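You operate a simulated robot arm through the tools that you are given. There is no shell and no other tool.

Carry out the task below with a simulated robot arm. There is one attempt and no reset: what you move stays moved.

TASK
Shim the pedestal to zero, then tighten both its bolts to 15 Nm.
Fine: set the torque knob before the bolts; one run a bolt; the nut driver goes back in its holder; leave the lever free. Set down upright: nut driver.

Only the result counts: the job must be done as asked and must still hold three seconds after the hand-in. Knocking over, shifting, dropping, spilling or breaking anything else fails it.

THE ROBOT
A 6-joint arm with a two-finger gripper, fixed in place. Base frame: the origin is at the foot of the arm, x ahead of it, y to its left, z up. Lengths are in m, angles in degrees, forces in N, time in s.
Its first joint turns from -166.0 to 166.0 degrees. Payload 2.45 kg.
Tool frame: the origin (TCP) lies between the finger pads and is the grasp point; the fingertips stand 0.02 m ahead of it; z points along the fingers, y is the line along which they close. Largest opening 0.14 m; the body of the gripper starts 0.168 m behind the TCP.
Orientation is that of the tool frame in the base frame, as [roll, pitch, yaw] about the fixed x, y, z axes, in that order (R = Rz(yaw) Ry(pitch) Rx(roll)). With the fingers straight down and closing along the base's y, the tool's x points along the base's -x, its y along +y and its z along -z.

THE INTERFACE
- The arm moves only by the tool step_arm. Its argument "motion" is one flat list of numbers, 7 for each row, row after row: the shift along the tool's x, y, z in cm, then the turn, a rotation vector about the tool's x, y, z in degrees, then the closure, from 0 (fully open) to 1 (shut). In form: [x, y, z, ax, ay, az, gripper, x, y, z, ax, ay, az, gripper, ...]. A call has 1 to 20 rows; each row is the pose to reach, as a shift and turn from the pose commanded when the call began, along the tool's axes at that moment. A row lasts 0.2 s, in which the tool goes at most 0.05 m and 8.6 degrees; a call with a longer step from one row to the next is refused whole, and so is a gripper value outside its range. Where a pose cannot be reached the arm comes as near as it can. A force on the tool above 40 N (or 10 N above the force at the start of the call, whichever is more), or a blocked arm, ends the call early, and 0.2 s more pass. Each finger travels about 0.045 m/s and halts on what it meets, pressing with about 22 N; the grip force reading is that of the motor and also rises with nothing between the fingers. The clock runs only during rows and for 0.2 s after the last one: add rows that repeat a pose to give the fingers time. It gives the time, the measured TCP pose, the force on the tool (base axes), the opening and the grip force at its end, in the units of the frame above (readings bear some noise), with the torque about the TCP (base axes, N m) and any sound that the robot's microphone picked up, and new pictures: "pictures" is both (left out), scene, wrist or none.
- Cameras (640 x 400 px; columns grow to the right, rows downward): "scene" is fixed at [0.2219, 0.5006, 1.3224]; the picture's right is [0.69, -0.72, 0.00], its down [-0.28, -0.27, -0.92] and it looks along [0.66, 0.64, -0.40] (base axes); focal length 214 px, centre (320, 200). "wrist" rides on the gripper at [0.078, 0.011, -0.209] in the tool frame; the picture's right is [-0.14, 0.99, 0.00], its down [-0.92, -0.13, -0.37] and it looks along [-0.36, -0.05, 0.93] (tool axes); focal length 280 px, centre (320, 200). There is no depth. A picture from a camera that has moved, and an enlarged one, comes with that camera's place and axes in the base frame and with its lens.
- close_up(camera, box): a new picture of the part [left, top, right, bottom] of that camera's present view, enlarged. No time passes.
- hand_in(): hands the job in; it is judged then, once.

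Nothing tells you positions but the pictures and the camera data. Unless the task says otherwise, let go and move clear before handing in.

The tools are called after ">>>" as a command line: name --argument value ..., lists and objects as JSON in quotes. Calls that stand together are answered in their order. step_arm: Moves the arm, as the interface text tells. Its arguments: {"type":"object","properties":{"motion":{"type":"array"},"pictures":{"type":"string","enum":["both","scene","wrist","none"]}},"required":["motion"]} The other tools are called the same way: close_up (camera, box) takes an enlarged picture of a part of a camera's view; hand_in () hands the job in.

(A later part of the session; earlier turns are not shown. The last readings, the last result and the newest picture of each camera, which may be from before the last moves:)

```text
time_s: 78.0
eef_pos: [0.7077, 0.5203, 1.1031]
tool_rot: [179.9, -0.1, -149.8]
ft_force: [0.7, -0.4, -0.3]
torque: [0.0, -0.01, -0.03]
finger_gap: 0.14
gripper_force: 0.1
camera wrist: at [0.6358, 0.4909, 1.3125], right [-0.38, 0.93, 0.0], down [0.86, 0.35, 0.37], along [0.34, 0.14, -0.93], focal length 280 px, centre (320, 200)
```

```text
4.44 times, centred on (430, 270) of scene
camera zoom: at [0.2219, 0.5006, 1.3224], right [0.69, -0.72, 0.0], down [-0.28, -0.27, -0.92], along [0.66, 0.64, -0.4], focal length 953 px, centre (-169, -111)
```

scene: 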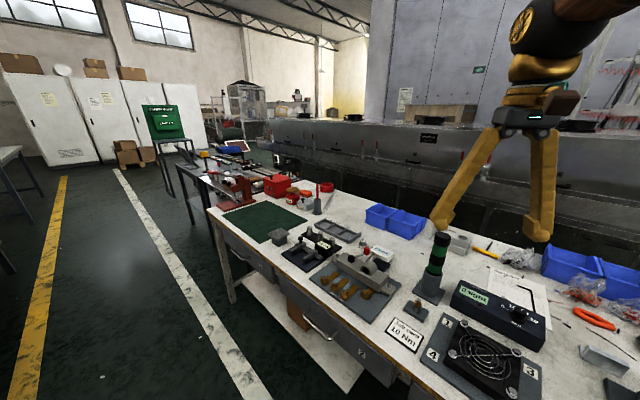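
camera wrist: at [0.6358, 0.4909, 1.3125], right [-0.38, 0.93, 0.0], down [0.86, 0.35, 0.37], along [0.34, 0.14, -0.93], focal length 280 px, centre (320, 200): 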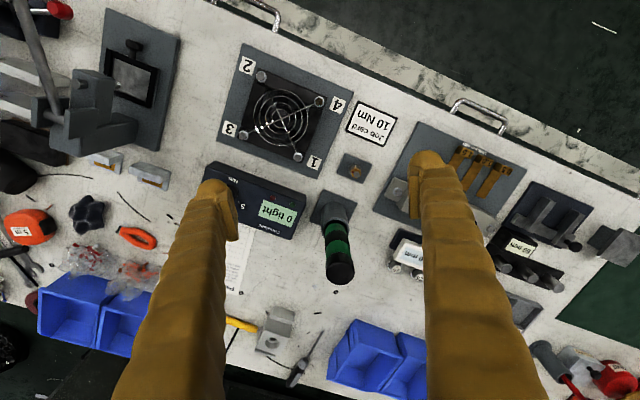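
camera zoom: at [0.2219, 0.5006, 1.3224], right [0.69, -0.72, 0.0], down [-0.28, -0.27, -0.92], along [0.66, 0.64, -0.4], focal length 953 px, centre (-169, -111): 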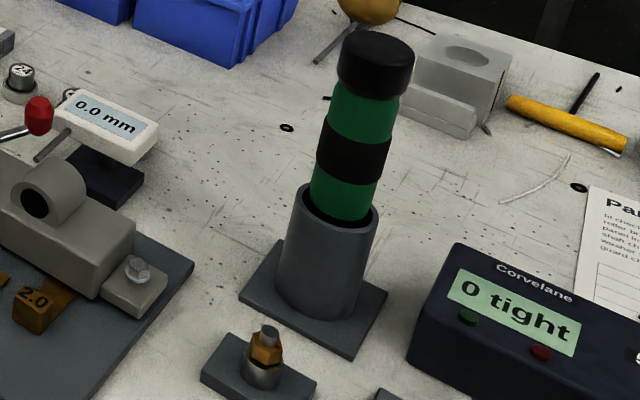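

>>> step_arm --motion '[-1.1, 0.15, 1.3, 0, -7.5, 0, 0, -2.2, 0.3, 2.6, 0, -15, 0, 0, -3.4, 0.45, 3.9, 0, -22.5, 0, 0, -4.5, 0.6, 5.2, 0, -30, 0, 0, -5.6, 0.75, 6.5, 0, -37.5, 0, 0, -6.75, 0.92, 7.9, 0, -45, 0, 0, -6.75, 0.92, 7.9, 0, -45, 0, 0]' --pictures "both"

>>> close_up --camera "wrist" --box '[220, 80, 440, 218]'

```text
time_s: 79.6
eef_pos: [0.7603, 0.5613, 1.0257]
tool_rot: [179.6, 44.9, -150.1]
ft_force: [0.1, 0.3, 0.2]
torque: [-0.01, 0.02, -0.02]
finger_gap: 0.1402
gripper_force: 0.0
out of reach, approached as far as the arm can: row 6
camera wrist: at [0.58, 0.4709, 1.1183], right [-0.41, 0.91, 0.1], down [0.41, 0.08, 0.91], along [0.82, 0.42, -0.4], focal length 280 px, centre (320, 200)
```

scene: 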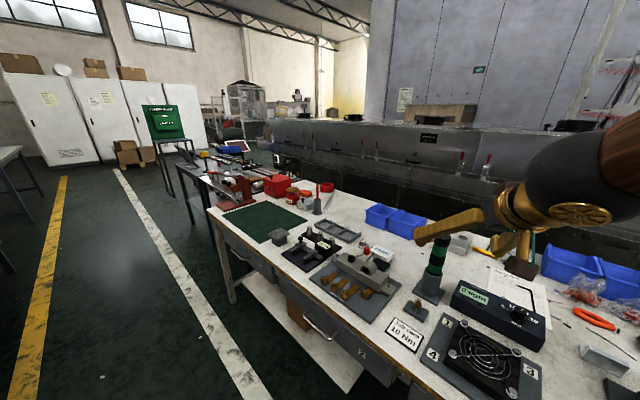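
wrist: 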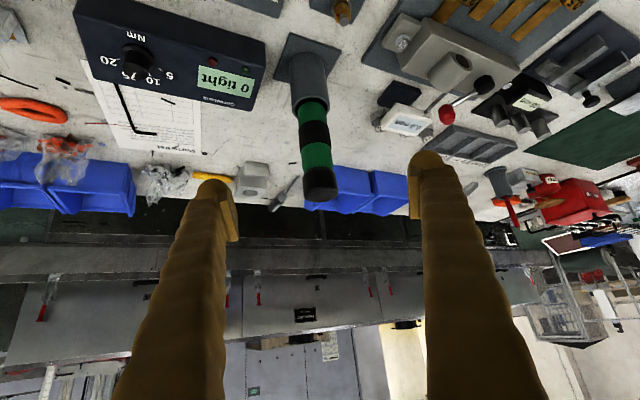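

```text
2.90 times, centred on (330, 149) of wrist
camera zoom: at [0.58, 0.4709, 1.1183], right [-0.41, 0.91, 0.1], down [0.41, 0.08, 0.91], along [0.82, 0.42, -0.4], focal length 813 px, centre (291, 348)
```

zoom: 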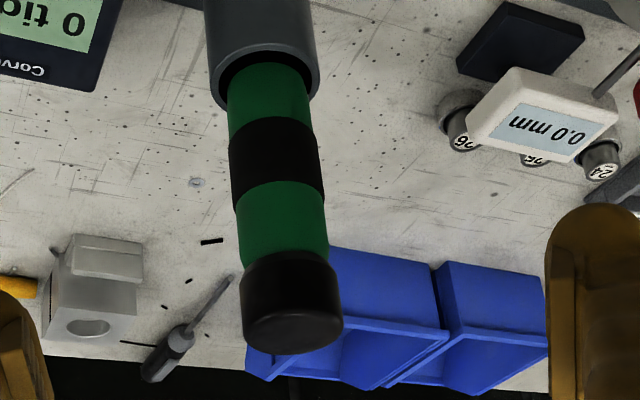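

The driver stands centred between the open fingers, with its axis at about (0.848, 0.61). I'll advance along the tool axis to bring the TCP onto its middle band.

>>> step_arm --motion '[0.1, -0.1, 4.0, 0, 0, 0, 0, 0.2, -0.2, 8.0, 0, 0, 0, 0, 0.3, -0.2, 12.0, 0, 0, 0, 0, 0.4, -0.2, 14.5, 0, 0, 0, 0, 0.4, -0.2, 14.5, 0, 0, 0, 0]' --pictures "both"

>>> close_up --camera "wrist" --box '[200, 80, 440, 230]'

>>> close_up --camera "scene" --box '[390, 215, 480, 305]'

```text
time_s: 80.8
eef_pos: [0.848, 0.6087, 0.9195]
tool_rot: [179.7, 44.8, -150.1]
ft_force: [-0.3, -0.6, 0.8]
torque: [0.0, 0.01, 0.01]
finger_gap: 0.1401
gripper_force: 0.0
camera wrist: at [0.6678, 0.5178, 1.0124], right [-0.41, 0.91, 0.1], down [0.41, 0.08, 0.91], along [0.82, 0.42, -0.4], focal length 280 px, centre (320, 200)
```

scene: 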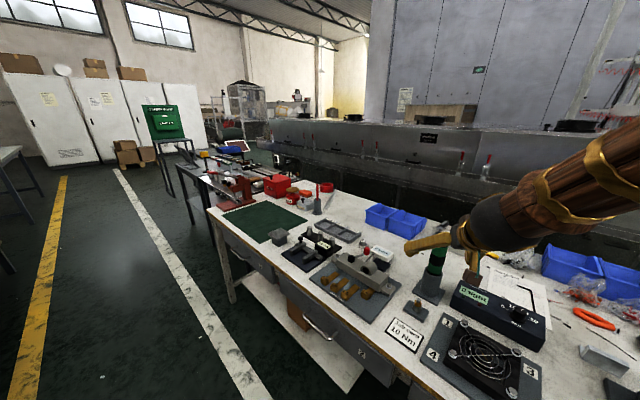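
wrist: 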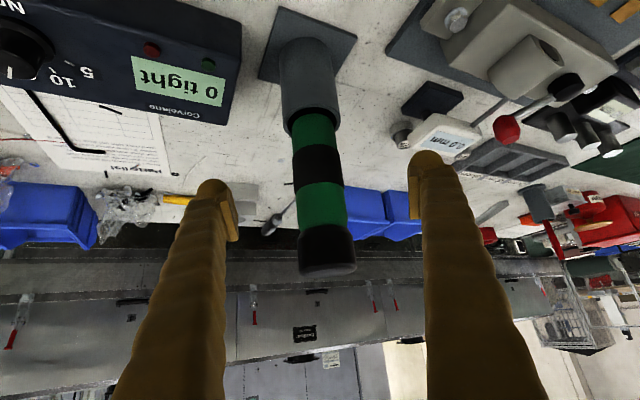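

```text
2.67 times, centred on (320, 155) of wrist
camera zoom: at [0.6678, 0.5178, 1.0124], right [-0.41, 0.91, 0.1], down [0.41, 0.08, 0.91], along [0.82, 0.42, -0.4], focal length 748 px, centre (320, 320)
```

zoom: 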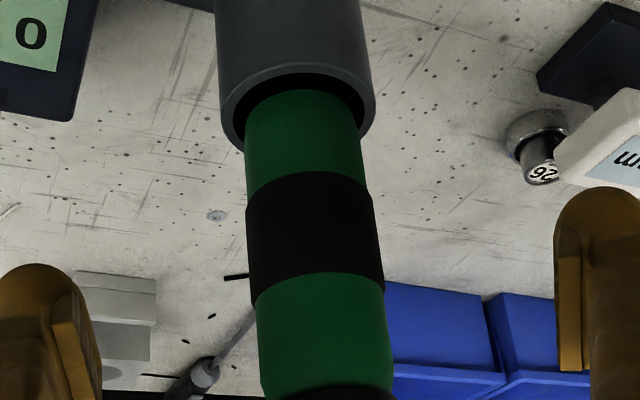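

```text
4.44 times, centred on (435, 260) of scene
camera zoom: at [0.2219, 0.5006, 1.3224], right [0.69, -0.72, 0.0], down [-0.28, -0.27, -0.92], along [0.66, 0.64, -0.4], focal length 953 px, centre (-191, -67)
```

zoom: 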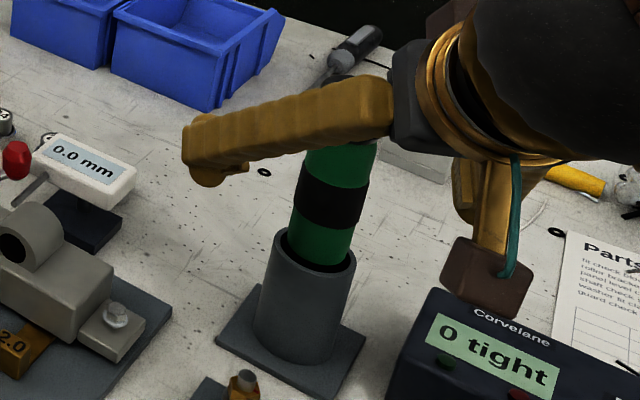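

>>> step_arm --motion '[0, 0, 0, 0, 0, 0, 0.3, 0, 0, 0, 0, 0, 0, 0.5, 0, 0, 0, 0, 0, 0, 0.6, 0, 0, 0, 0, 0, 0, 0.75, 0, 0, 0, 0, 0, 0, 0.9, 0, 0, 0, 0, 0, 0, 1, 0, 0, 0, 0, 0, 0, 1, 0, 0, 0, 0, 0, 0, 1]' --pictures "both"

>>> close_up --camera "wrist" --box '[200, 80, 440, 230]'

>>> close_up --camera "scene" --box '[390, 215, 480, 305]'

```text
time_s: 82.6
eef_pos: [0.8495, 0.6095, 0.9192]
tool_rot: [179.8, 44.9, -150.1]
ft_force: [1.0, -0.7, 0.1]
torque: [-0.12, -0.06, -0.01]
finger_gap: 0.0383
gripper_force: 22.3
camera wrist: at [0.6676, 0.5176, 1.0126], right [-0.41, 0.91, 0.1], down [0.41, 0.08, 0.91], along [0.82, 0.41, -0.4], focal length 280 px, centre (320, 200)
```

scene: 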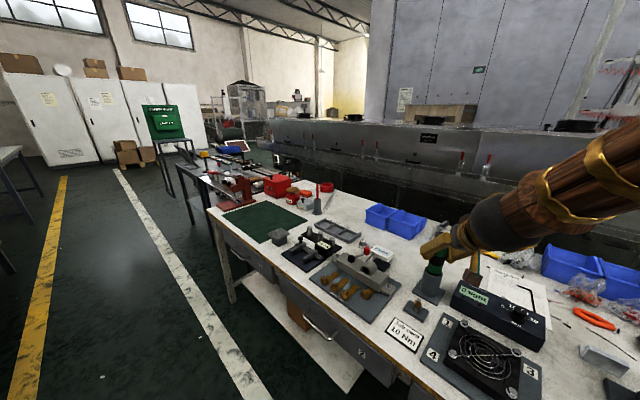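
wrist: 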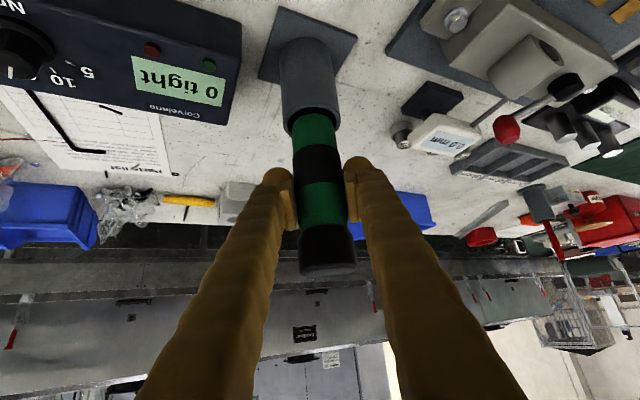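

```text
2.67 times, centred on (320, 155) of wrist
camera zoom: at [0.6676, 0.5176, 1.0126], right [-0.41, 0.91, 0.1], down [0.41, 0.08, 0.91], along [0.82, 0.41, -0.4], focal length 748 px, centre (320, 320)
```

zoom: 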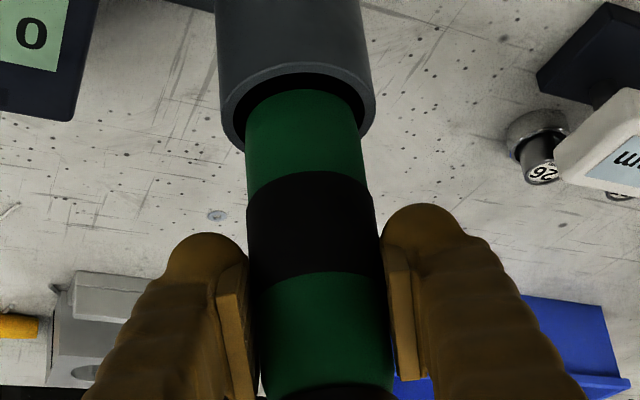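

```text
4.44 times, centred on (435, 260) of scene
camera zoom: at [0.2219, 0.5006, 1.3224], right [0.69, -0.72, 0.0], down [-0.28, -0.27, -0.92], along [0.66, 0.64, -0.4], focal length 953 px, centre (-191, -67)
```

zoom: 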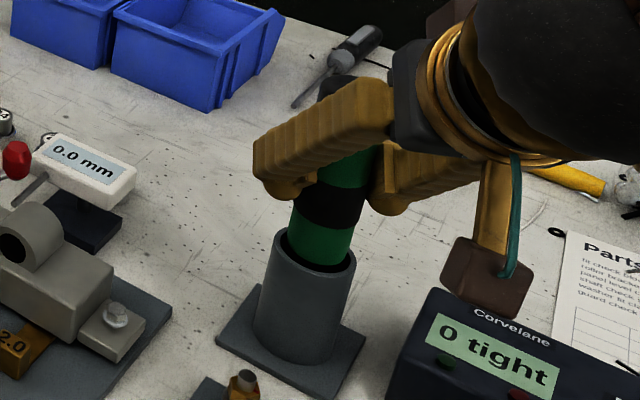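

The driver is gripped with a 38 mm gap. I'll lift it straight up out of the cup.

>>> step_arm --motion '[-0.7, 0, -0.7, 0, 0, 0, 1, -1.4, 0, -1.4, 0, 0, 0, 1, -3.5, 0, -3.5, 0, 0, 0, 1, -6.0, 0, -6.0, 0, 0, 0, 1, -8.5, 0, -8.5, 0, 0, 0, 1, -9.9, 0, -9.9, 0, 0, 0, 1, -9.9, 0, -9.9, 0, 0, 0, 1]' --pictures "both"

>>> close_up --camera "wrist" --box '[200, 80, 440, 230]'

>>> close_up --camera "scene" --box '[380, 190, 480, 310]'

```text
time_s: 84.2
eef_pos: [0.8485, 0.6119, 1.0587]
tool_rot: [179.8, 44.8, -150.1]
ft_force: [-0.3, 0.5, -4.0]
torque: [0.01, -0.01, -0.03]
finger_gap: 0.0381
gripper_force: 22.1
camera wrist: at [0.6688, 0.5206, 1.1524], right [-0.41, 0.91, 0.1], down [0.41, 0.08, 0.91], along [0.82, 0.42, -0.4], focal length 280 px, centre (320, 200)
```

scene: 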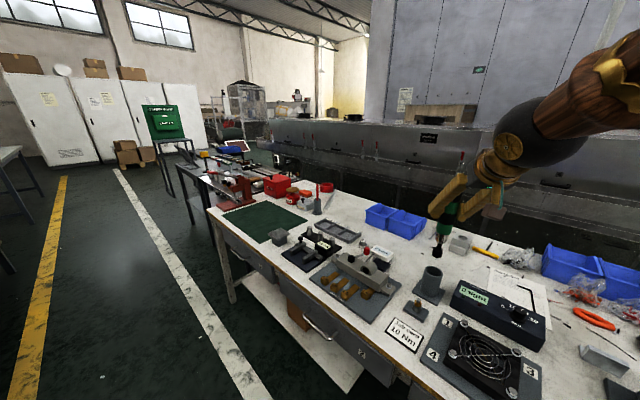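
wrist: 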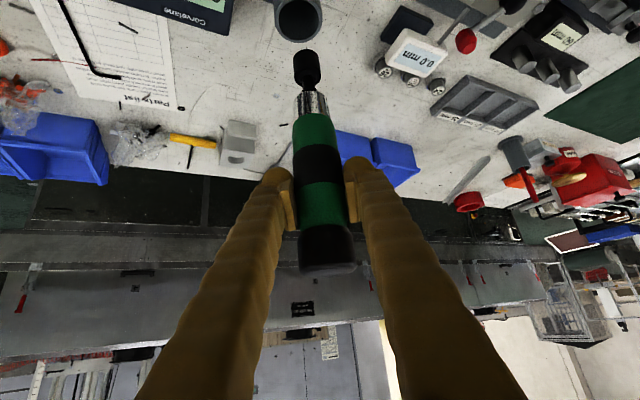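

```text
2.67 times, centred on (320, 155) of wrist
camera zoom: at [0.6688, 0.5206, 1.1524], right [-0.41, 0.91, 0.1], down [0.41, 0.08, 0.91], along [0.82, 0.42, -0.4], focal length 748 px, centre (320, 320)
```

zoom: 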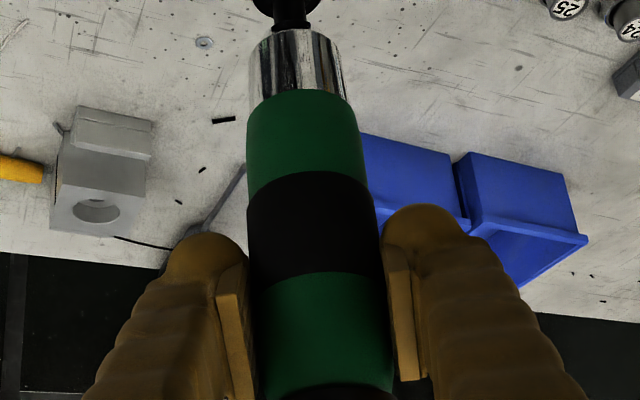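

```text
3.33 times, centred on (430, 250) of scene
camera zoom: at [0.2219, 0.5006, 1.3224], right [0.69, -0.72, 0.0], down [-0.28, -0.27, -0.92], along [0.66, 0.64, -0.4], focal length 715 px, centre (-47, 33)
```

zoom: 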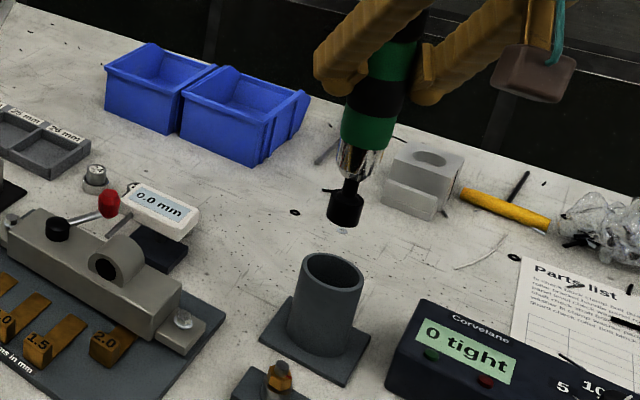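

The driver is out, hanging straight, with a chrome collar, thin shaft and black socket. I'll measure exactly where the socket tip sits relative to the tool.

>>> close_up --camera "wrist" --box '[265, 30, 345, 110]'

>>> close_up --camera "scene" --box '[415, 200, 475, 270]'

```text
5.00 times, centred on (305, 70) of wrist
camera zoom: at [0.6688, 0.5206, 1.1524], right [-0.41, 0.91, 0.1], down [0.41, 0.08, 0.91], along [0.82, 0.42, -0.4], focal length 1402 px, centre (395, 850)
```

zoom: 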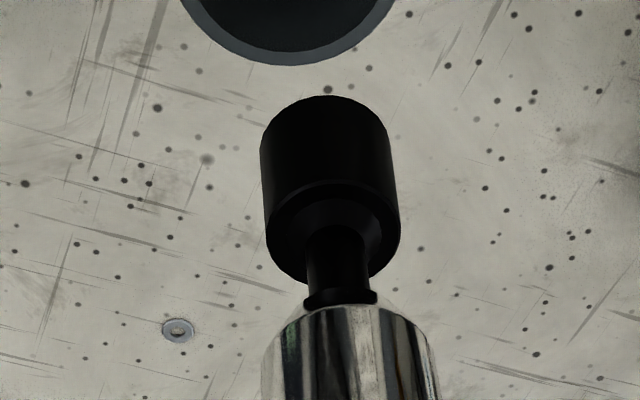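

```text
5.71 times, centred on (445, 235) of scene
camera zoom: at [0.2219, 0.5006, 1.3224], right [0.69, -0.72, 0.0], down [-0.28, -0.27, -0.92], along [0.66, 0.64, -0.4], focal length 1226 px, centre (-394, 0)
```

zoom: 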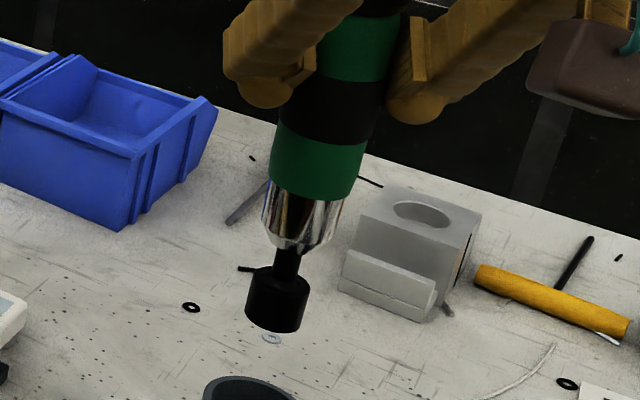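

The socket hangs about 0.148 m below the TCP on the driver axis. I'll carry it over the near bolt (R) and stop above it for alignment.

>>> step_arm --motion '[1.38, 2.58, 0.28, 0, 0, 0, 1, 2.77, 5.16, 0.55, 0, 0, 0, 1, 4.15, 7.74, 0.83, 0, 0, 0, 1, 5.54, 10.32, 1.1, 0, 0, 0, 1, 6.92, 12.9, 1.38, 0, 0, 0, 1, 6.92, 12.9, 1.38, 0, 0, 0, 1]' --pictures "both"

>>> close_up --camera "wrist" --box '[255, 10, 375, 110]'

>>> close_up --camera "scene" --box '[370, 215, 440, 295]'

```text
time_s: 85.6
eef_pos: [0.7499, 0.7043, 1.003]
tool_rot: [179.8, 44.9, -150.1]
ft_force: [-0.9, -0.4, -3.4]
torque: [-0.01, 0.01, 0.0]
finger_gap: 0.0378
gripper_force: 21.3
camera wrist: at [0.5692, 0.6138, 1.0952], right [-0.41, 0.91, 0.1], down [0.41, 0.08, 0.91], along [0.82, 0.42, -0.4], focal length 280 px, centre (320, 200)
```

scene: 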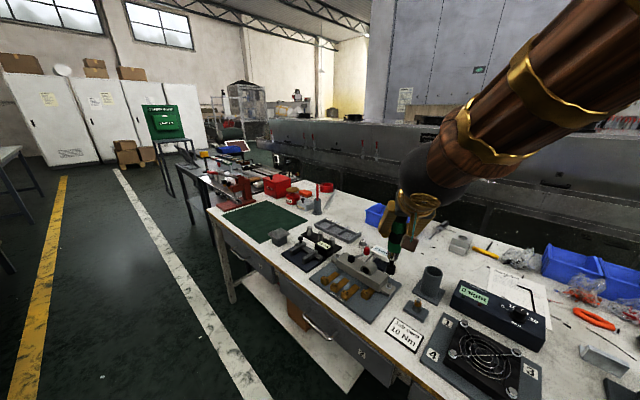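
wrist: 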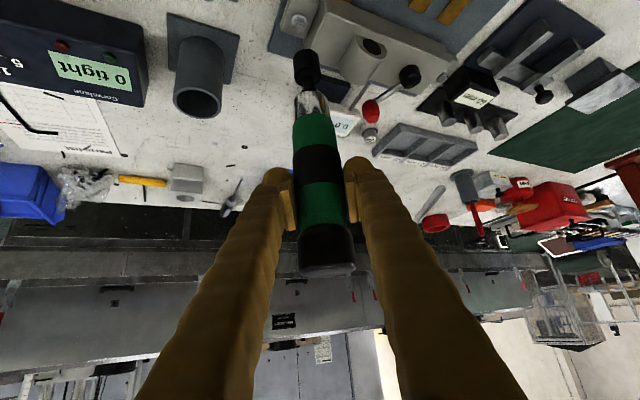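

```text
4.00 times, centred on (315, 60) of wrist
camera zoom: at [0.5692, 0.6138, 1.0952], right [-0.41, 0.91, 0.1], down [0.41, 0.08, 0.91], along [0.82, 0.42, -0.4], focal length 1122 px, centre (340, 760)
```

zoom: 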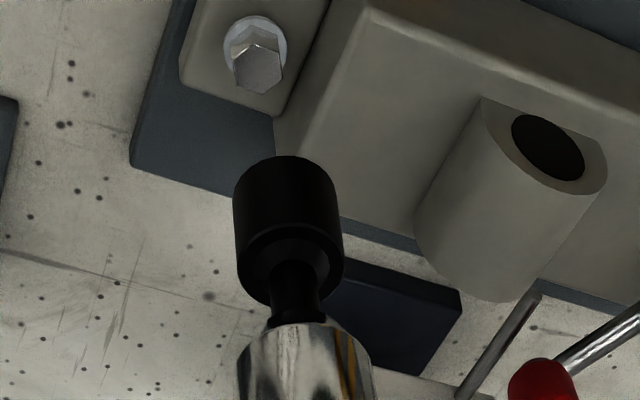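

```text
5.00 times, centred on (405, 255) of scene
camera zoom: at [0.2219, 0.5006, 1.3224], right [0.69, -0.72, 0.0], down [-0.28, -0.27, -0.92], along [0.66, 0.64, -0.4], focal length 1072 px, centre (-105, -75)
```

zoom: 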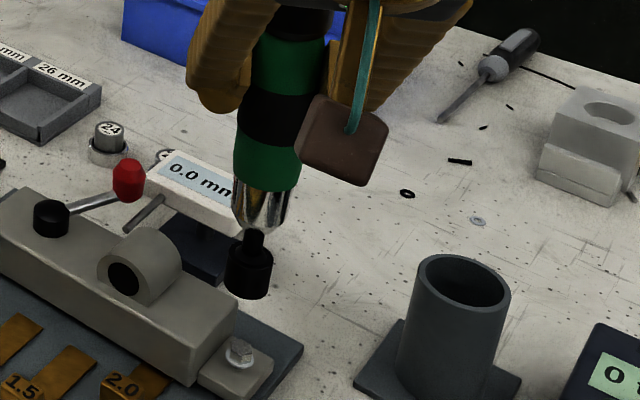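

I can see both bolt R and the socket, and the socket needs about +13 mm in x and +3 mm in y. I'll correct that and come down to about 1.5 cm above the bolt head for a second check.

>>> step_arm --motion '[0.6, -0.2, 0.6, 0, 0, 0, 1, 1.2, -0.39, 2.0, 0, 0, 0, 1, 2.28, -0.39, 4.09, 0, 0, 0, 1, 2.28, -0.39, 4.09, 0, 0, 0, 1]' --pictures "both"

>>> close_up --camera "wrist" --box '[265, 20, 345, 100]'

>>> close_up --camera "scene" --box '[370, 245, 430, 300]'

```text
time_s: 86.6
eef_pos: [0.7628, 0.706, 0.9571]
tool_rot: [179.7, 45.0, -150.1]
ft_force: [1.3, -1.6, 19.8]
torque: [0.2, -0.13, 0.03]
finger_gap: 0.0381
gripper_force: 21.7
camera wrist: at [0.5828, 0.6148, 1.0495], right [-0.41, 0.91, 0.1], down [0.4, 0.08, 0.91], along [0.82, 0.42, -0.4], focal length 280 px, centre (320, 200)
```

scene: 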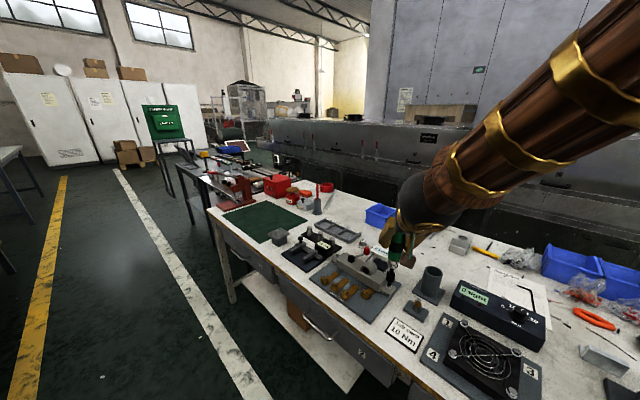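
wrist: 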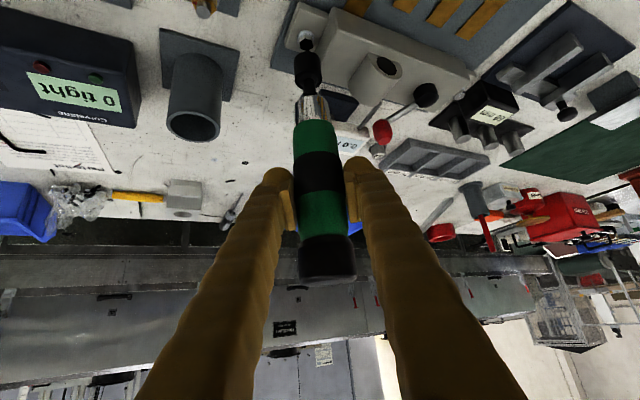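

```text
5.00 times, centred on (305, 60) of wrist
camera zoom: at [0.5828, 0.6148, 1.0495], right [-0.41, 0.91, 0.1], down [0.4, 0.08, 0.91], along [0.82, 0.42, -0.4], focal length 1402 px, centre (395, 900)
```

zoom: 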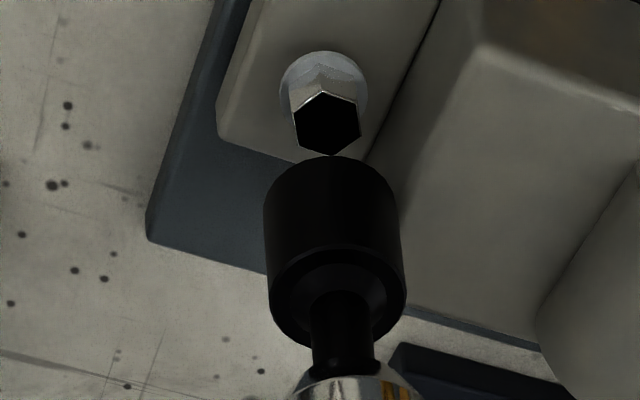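

```text
7.27 times, centred on (400, 272) of scene
camera zoom: at [0.2219, 0.5006, 1.3224], right [0.69, -0.72, 0.0], down [-0.28, -0.27, -0.92], along [0.66, 0.64, -0.4], focal length 1560 px, centre (-262, -327)
```

zoom: 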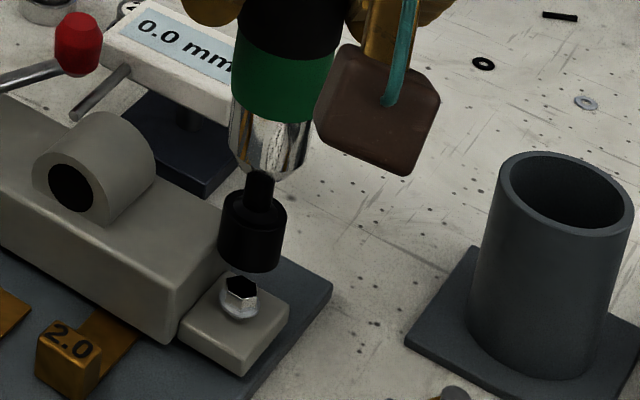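

The tool feels about 20 N upward, so the socket is resting on the pedestal body edge, because height and x are ambiguous from this viewing direction. I'll lift, undo most of the x shift, and yaw the tool about the vertical to view the alignment from another side.

>>> step_arm --motion '[-1.06, 0, -1.06, 0, 0, 0, 1, -1.5, 0, -2.4, 0, 0, 0, 1, -1.11, 0.42, -3.13, 0, 0, 0, 1, -1.11, 0.42, -3.13, -5.9, 0, -5.9, 1, -1.11, 0.42, -3.13, -11.8, 0, -11.8, 1, -1.11, 0.42, -3.13, -17.7, 0, -17.7, 1, -1.11, 0.42, -3.13, -23.6, 0, -23.6, 1, -1.11, 0.42, -3.13, -29.5, 0, -29.5, 1, -1.11, 0.42, -3.13, -35.36, 0, -35.36, 1, -1.11, 0.42, -3.13, -35.36, 0, -35.36, 1]' --pictures "both"

>>> close_up --camera "wrist" --box '[255, 10, 375, 110]'

>>> close_up --camera "scene" --box '[370, 245, 430, 300]'

```text
time_s: 88.8
eef_pos: [0.7479, 0.7017, 0.9863]
tool_rot: [178.0, 45.2, -102.4]
ft_force: [-0.3, 1.1, -4.4]
torque: [-0.07, -0.02, 0.04]
finger_gap: 0.0379
gripper_force: 22.2
out of reach, approached as far as the arm can: row 5, 6
camera wrist: at [0.7016, 0.5053, 1.0776], right [-0.95, 0.28, 0.12], down [0.22, 0.35, 0.91], along [0.21, 0.89, -0.4], focal length 280 px, centre (320, 200)
```

scene: 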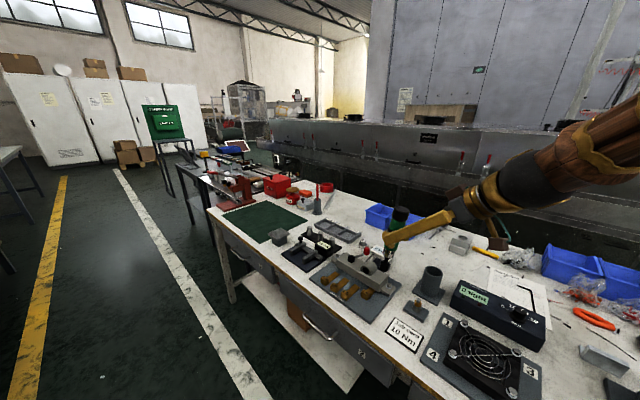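
wrist: 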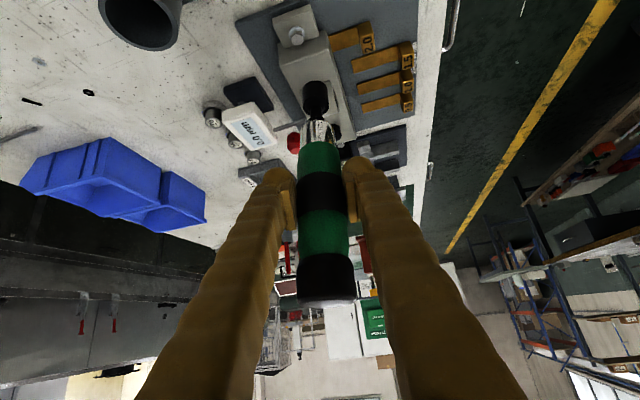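

```text
4.00 times, centred on (315, 60) of wrist
camera zoom: at [0.7016, 0.5053, 1.0776], right [-0.95, 0.28, 0.12], down [0.22, 0.35, 0.91], along [0.21, 0.89, -0.4], focal length 1122 px, centre (340, 760)
```

zoom: 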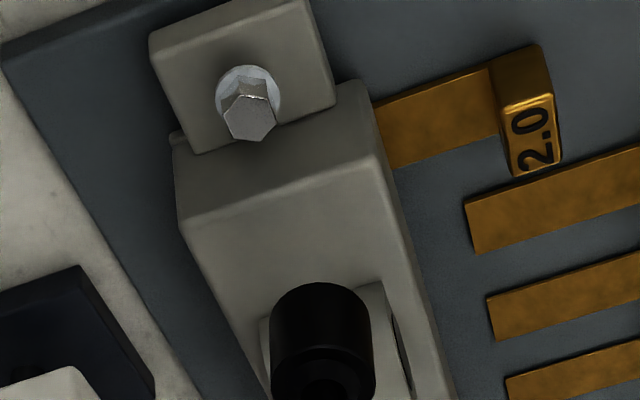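

```text
7.27 times, centred on (400, 272) of scene
camera zoom: at [0.2219, 0.5006, 1.3224], right [0.69, -0.72, 0.0], down [-0.28, -0.27, -0.92], along [0.66, 0.64, -0.4], focal length 1560 px, centre (-262, -327)
```

zoom: 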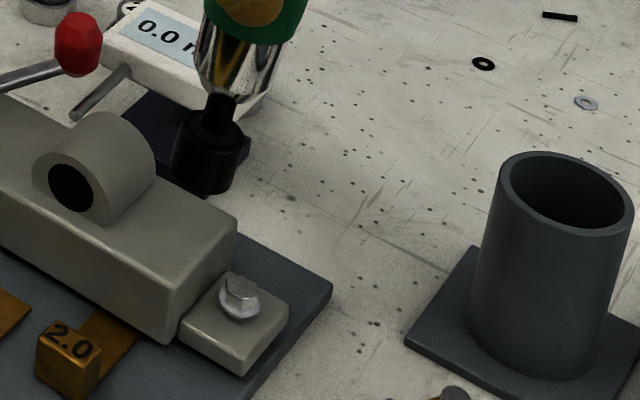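

The driver has pivoted about 13° in the grip, apparently because the out-of-reach rows swung it against the boss; the gauge and pedestal look unchanged. I'll raise it clear and turn back to the radial heading before correcting.

>>> step_arm --motion '[-2.13, 0.07, -2.11, 0, 0, 0, 1, -4.97, 0.17, -4.93, 0, 0, 0, 1, -4.97, 0.17, -4.93, 5.0, 0, 4.9, 1, -4.97, 0.17, -4.93, 10, 0, 9.8, 1, -4.97, 0.17, -4.93, 15, 0, 14.7, 1, -4.97, 0.17, -4.93, 20, 0, 19.6, 1, -4.97, 0.17, -4.93, 25, -0.86, 24.6, 1, -4.97, 0.17, -4.93, 25, -0.86, 24.6, 1]' --pictures "both"

>>> close_up --camera "scene" --box '[330, 200, 450, 290]'

>>> close_up --camera "wrist" --box '[255, 30, 375, 130]'

```text
time_s: 90.6
eef_pos: [0.7477, 0.7021, 1.0565]
tool_rot: [179.8, 45.8, -135.3]
ft_force: [0.0, -0.7, -4.3]
torque: [-0.03, 0.02, 0.02]
finger_gap: 0.0379
gripper_force: 22.0
camera wrist: at [0.5958, 0.5668, 1.1453], right [-0.63, 0.77, 0.1], down [0.36, 0.17, 0.92], along [0.69, 0.62, -0.39], focal length 280 px, centre (320, 200)
```

scene: 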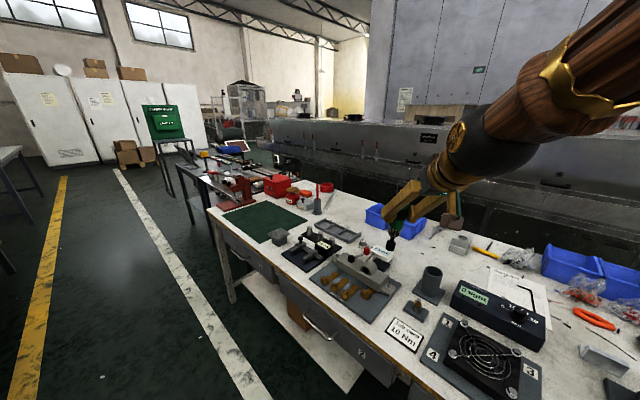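
wrist: 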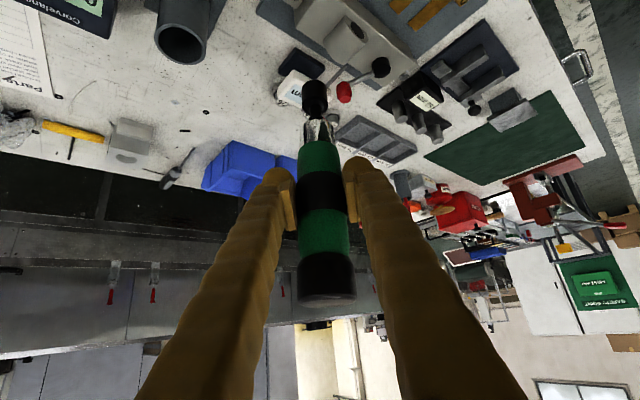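

```text
4.44 times, centred on (390, 245) of scene
camera zoom: at [0.2219, 0.5006, 1.3224], right [0.69, -0.72, 0.0], down [-0.28, -0.27, -0.92], along [0.66, 0.64, -0.4], focal length 953 px, centre (9, 0)
```

zoom: 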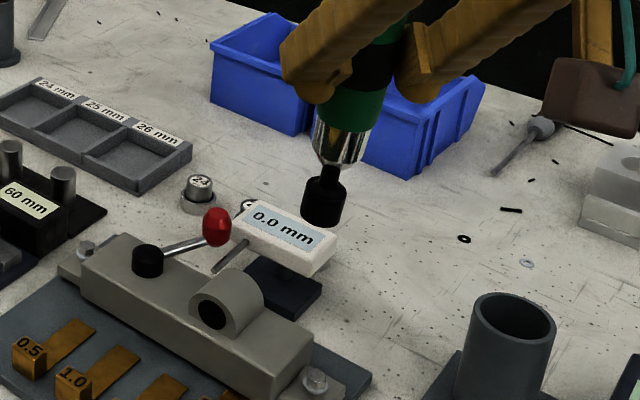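

```text
4.00 times, centred on (315, 80) of wrist
camera zoom: at [0.5958, 0.5668, 1.1453], right [-0.63, 0.77, 0.1], down [0.36, 0.17, 0.92], along [0.69, 0.62, -0.39], focal length 1122 px, centre (340, 680)
```

zoom: 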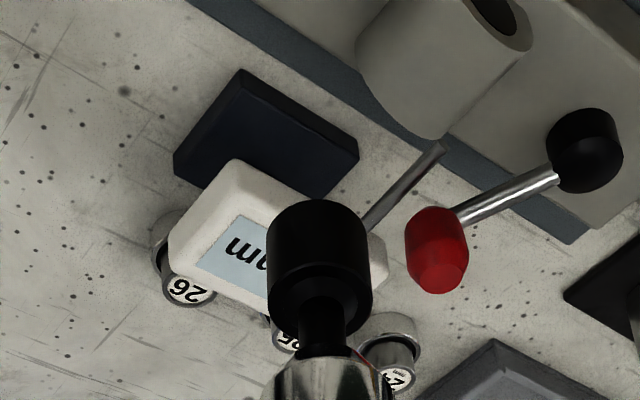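

The gauge, lever and pedestal are intact. I'll reduce the tool tilt by about 15° so that the driver hangs vertical again, then re-check from both cameras.

>>> step_arm --motion '[0, 0, 0, 0, 5, 0, 1, 0, 0, 0, 0, 10, 0, 1, 0, 0, 0, 0, 14.8, 0, 1, 0, 0, 0, 0, 14.8, 0, 1]' --pictures "both"

>>> close_up --camera "scene" --box '[350, 195, 450, 275]'

>>> close_up --camera "wrist" --box '[255, 30, 375, 130]'

```text
time_s: 91.6
eef_pos: [0.747, 0.7035, 1.0554]
tool_rot: [179.8, 30.9, -135.1]
ft_force: [-0.1, -1.2, -4.7]
torque: [-0.02, 0.07, 0.01]
finger_gap: 0.038
gripper_force: 21.9
camera wrist: at [0.6168, 0.5882, 1.1937], right [-0.62, 0.78, 0.07], down [0.52, 0.33, 0.79], along [0.59, 0.52, -0.61], focal length 280 px, centre (320, 200)
```

scene: 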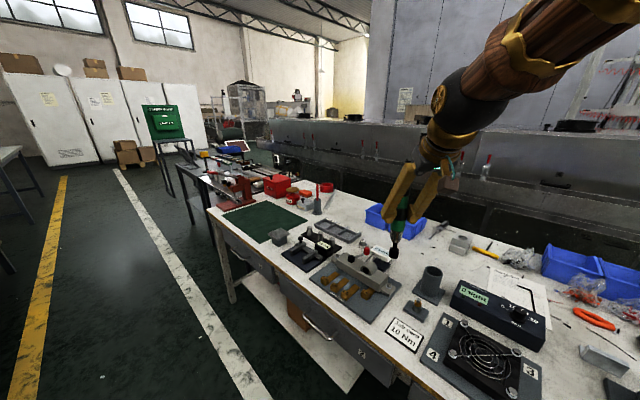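
wrist: 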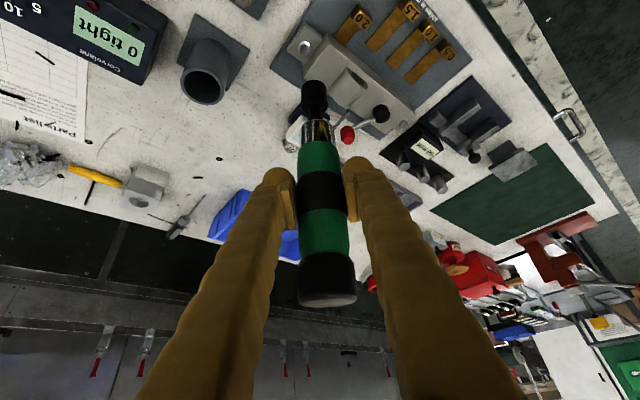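

```text
5.00 times, centred on (400, 235) of scene
camera zoom: at [0.2219, 0.5006, 1.3224], right [0.69, -0.72, 0.0], down [-0.28, -0.27, -0.92], along [0.66, 0.64, -0.4], focal length 1072 px, centre (-80, 25)
```

zoom: 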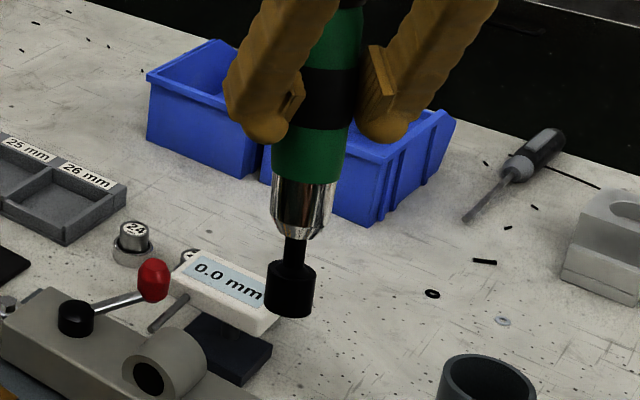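

```text
4.00 times, centred on (315, 80) of wrist
camera zoom: at [0.6168, 0.5882, 1.1937], right [-0.62, 0.78, 0.07], down [0.52, 0.33, 0.79], along [0.59, 0.52, -0.61], focal length 1122 px, centre (340, 680)
```

zoom: 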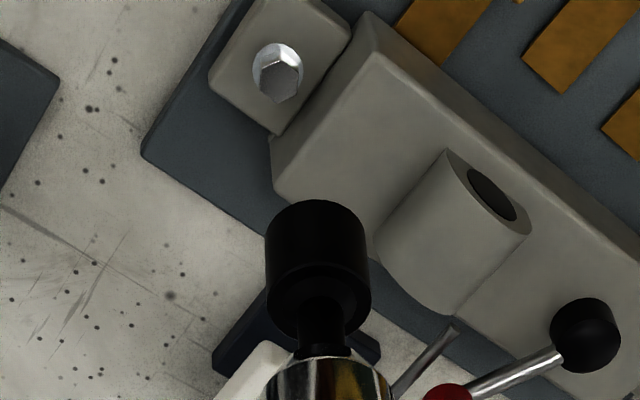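

The driver is close to vertical, but I don't fully trust the grip now. I'll take it back to its cup, let the cup straighten it, and grip it afresh.

>>> step_arm --motion '[-0.2, -3.44, -0.03, 0, 0, 0, 1, -0.4, -6.88, -0.06, 0, 0, 0, 1, -0.6, -10.3, -0.09, 0, 0, 0, 1, -0.8, -13.75, -0.11, 0, 0, 0, 1, -0.8, -13.75, -0.11, 0, 0, 0, 1]' --pictures "both"

>>> close_up --camera "scene" --box '[390, 200, 480, 300]'

>>> close_up --camera "wrist" --box '[255, 30, 375, 130]'

```text
time_s: 92.8
eef_pos: [0.8503, 0.6092, 1.062]
tool_rot: [179.8, 31.0, -135.0]
ft_force: [0.3, -0.1, -4.4]
torque: [-0.06, 0.03, 0.01]
finger_gap: 0.0381
gripper_force: 22.6
camera wrist: at [0.7198, 0.4942, 1.2006], right [-0.62, 0.78, 0.07], down [0.52, 0.33, 0.79], along [0.59, 0.53, -0.61], focal length 280 px, centre (320, 200)
```

scene: 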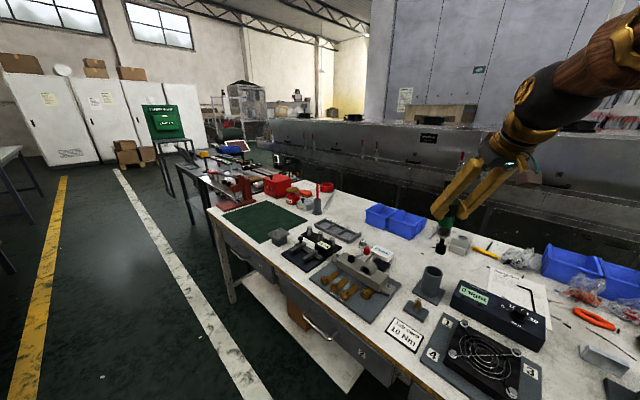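
wrist: 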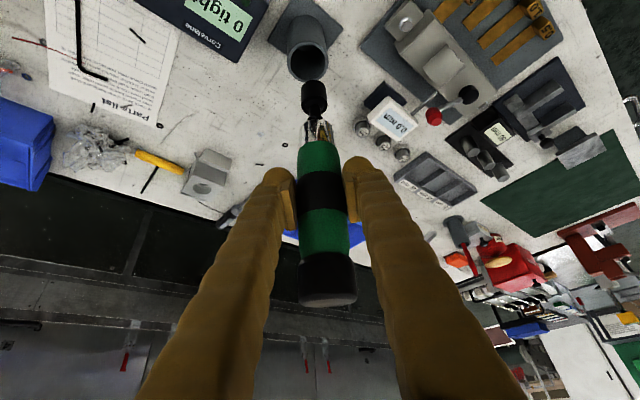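

```text
4.00 times, centred on (435, 250) of scene
camera zoom: at [0.2219, 0.5006, 1.3224], right [0.69, -0.72, 0.0], down [-0.28, -0.27, -0.92], along [0.66, 0.64, -0.4], focal length 858 px, centre (-140, 0)
```

zoom: 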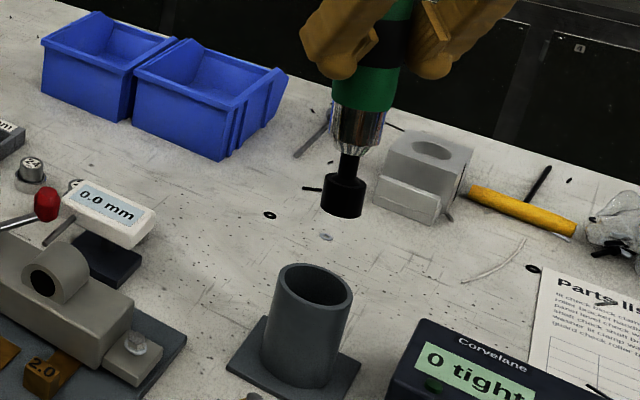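

```text
4.00 times, centred on (315, 80) of wrist
camera zoom: at [0.7198, 0.4942, 1.2006], right [-0.62, 0.78, 0.07], down [0.52, 0.33, 0.79], along [0.59, 0.53, -0.61], focal length 1122 px, centre (340, 680)
```

zoom: 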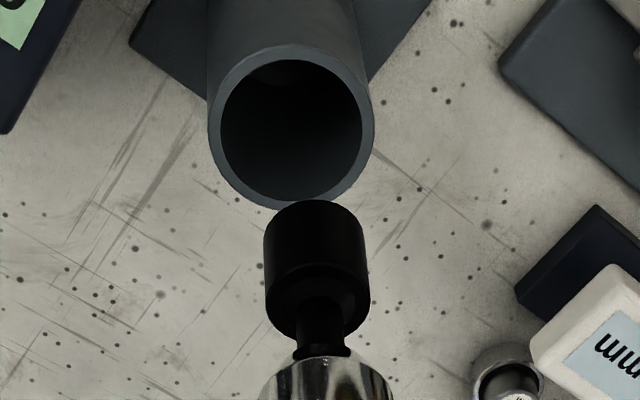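

The pictures make it clear that the driver slid about 1 cm up in the grip and pivoted when it touched the pedestal body; it is near vertical now and over the cup. I'll lower it into the cup slowly.

>>> step_arm --motion '[2.06, 0.1, 3.43, 0, 0, 0, 1, 4.12, 0.14, 6.86, 0, 0, 0, 1, 5.15, 0.14, 8.57, 0, 0, 0, 1, 5.67, 0.14, 9.43, 0, 0, 0, 1, 6.2, 0.14, 10.3, 0, 0, 0, 1, 6.2, 0.14, 10.3, 0, 0, 0, 1]' --pictures "both"

>>> close_up --camera "scene" --box '[390, 220, 480, 310]'

>>> close_up --camera "wrist" --box '[245, 50, 385, 160]'

```text
time_s: 94.2
eef_pos: [0.8449, 0.6102, 0.939]
tool_rot: [179.8, 30.9, -135.1]
ft_force: [6.7, 3.0, 11.5]
torque: [0.12, -0.2, -0.07]
finger_gap: 0.0378
gripper_force: 21.6
camera wrist: at [0.7151, 0.4949, 1.077], right [-0.62, 0.78, 0.07], down [0.52, 0.33, 0.79], along [0.59, 0.53, -0.61], focal length 280 px, centre (320, 200)
```

scene: 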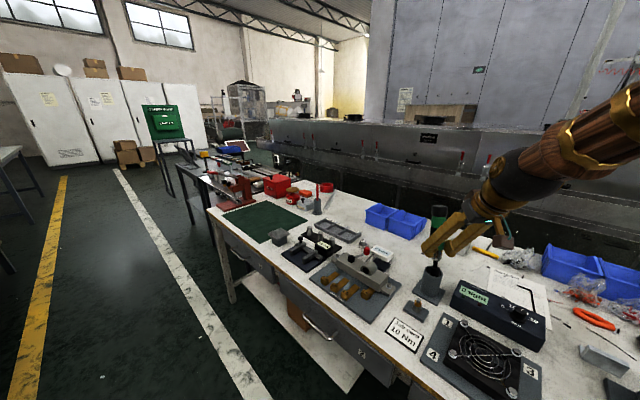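
wrist: 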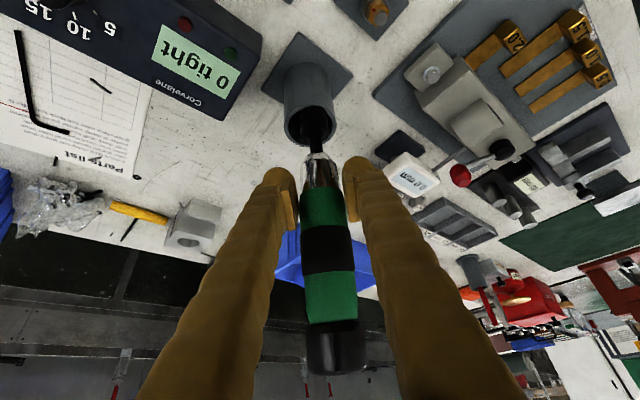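

```text
4.44 times, centred on (435, 265) of scene
camera zoom: at [0.2219, 0.5006, 1.3224], right [0.69, -0.72, 0.0], down [-0.28, -0.27, -0.92], along [0.66, 0.64, -0.4], focal length 953 px, centre (-191, -89)
```

zoom: 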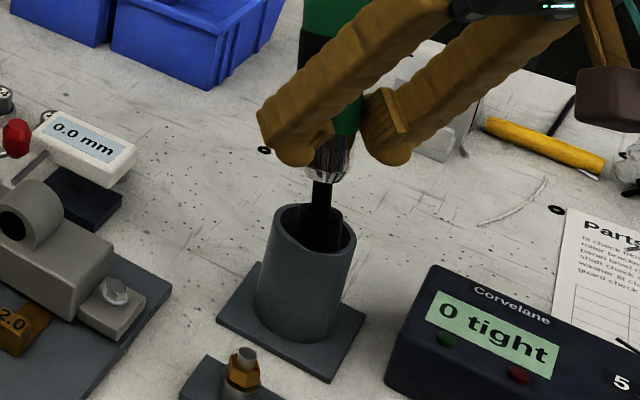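

```text
3.64 times, centred on (315, 105) of wrist
camera zoom: at [0.7151, 0.4949, 1.077], right [-0.62, 0.78, 0.07], down [0.52, 0.33, 0.79], along [0.59, 0.53, -0.61], focal length 1020 px, centre (338, 546)
```

zoom: 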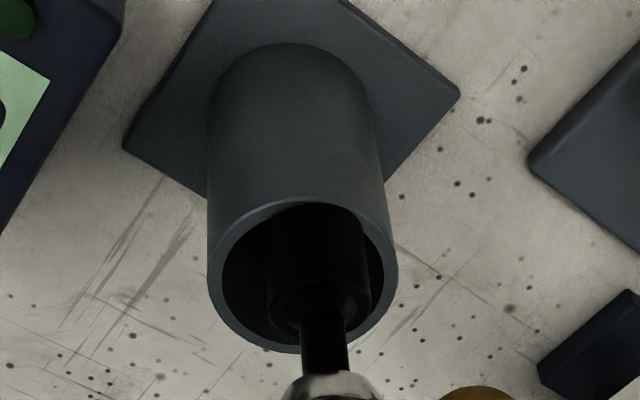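

>>> close_up --camera "wrist" --box '[280, 90, 350, 160]'

>>> close_up --camera "scene" --box '[415, 240, 460, 300]'

>>> close_up --camera "scene" --box '[410, 190, 490, 270]'

```text
5.71 times, centred on (315, 125) of wrist
camera zoom: at [0.7151, 0.4949, 1.077], right [-0.62, 0.78, 0.07], down [0.52, 0.33, 0.79], along [0.59, 0.53, -0.61], focal length 1602 px, centre (349, 629)
```

zoom: 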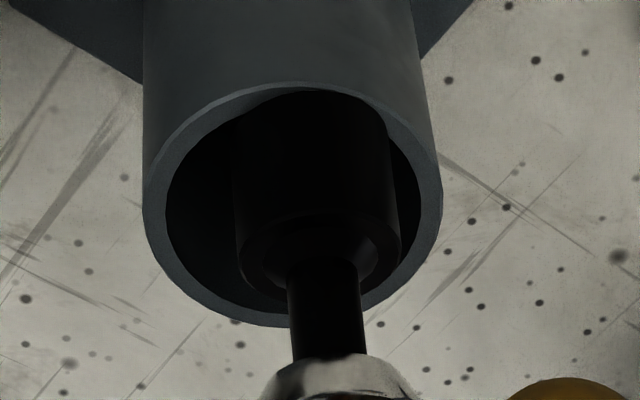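

```text
6.67 times, centred on (438, 270) of scene
camera zoom: at [0.2219, 0.5006, 1.3224], right [0.69, -0.72, 0.0], down [-0.28, -0.27, -0.92], along [0.66, 0.64, -0.4], focal length 1430 px, centre (-463, -267)
```

zoom: 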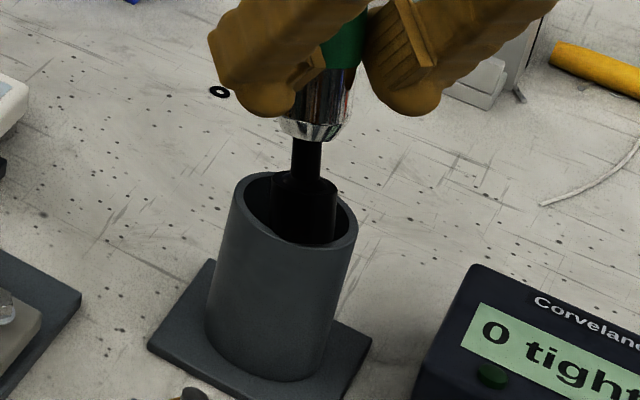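

```text
5.00 times, centred on (450, 230) of scene
camera zoom: at [0.2219, 0.5006, 1.3224], right [0.69, -0.72, 0.0], down [-0.28, -0.27, -0.92], along [0.66, 0.64, -0.4], focal length 1072 px, centre (-330, 50)
```

zoom: 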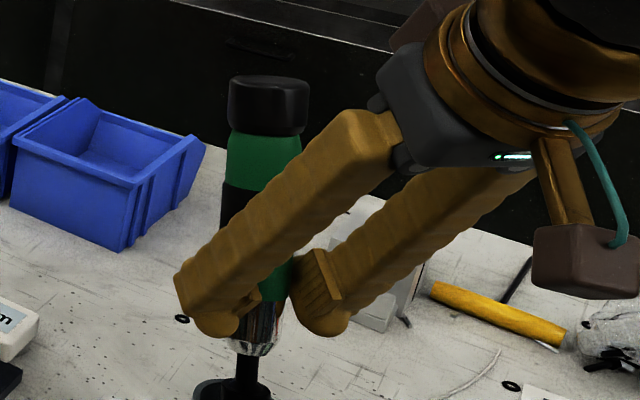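

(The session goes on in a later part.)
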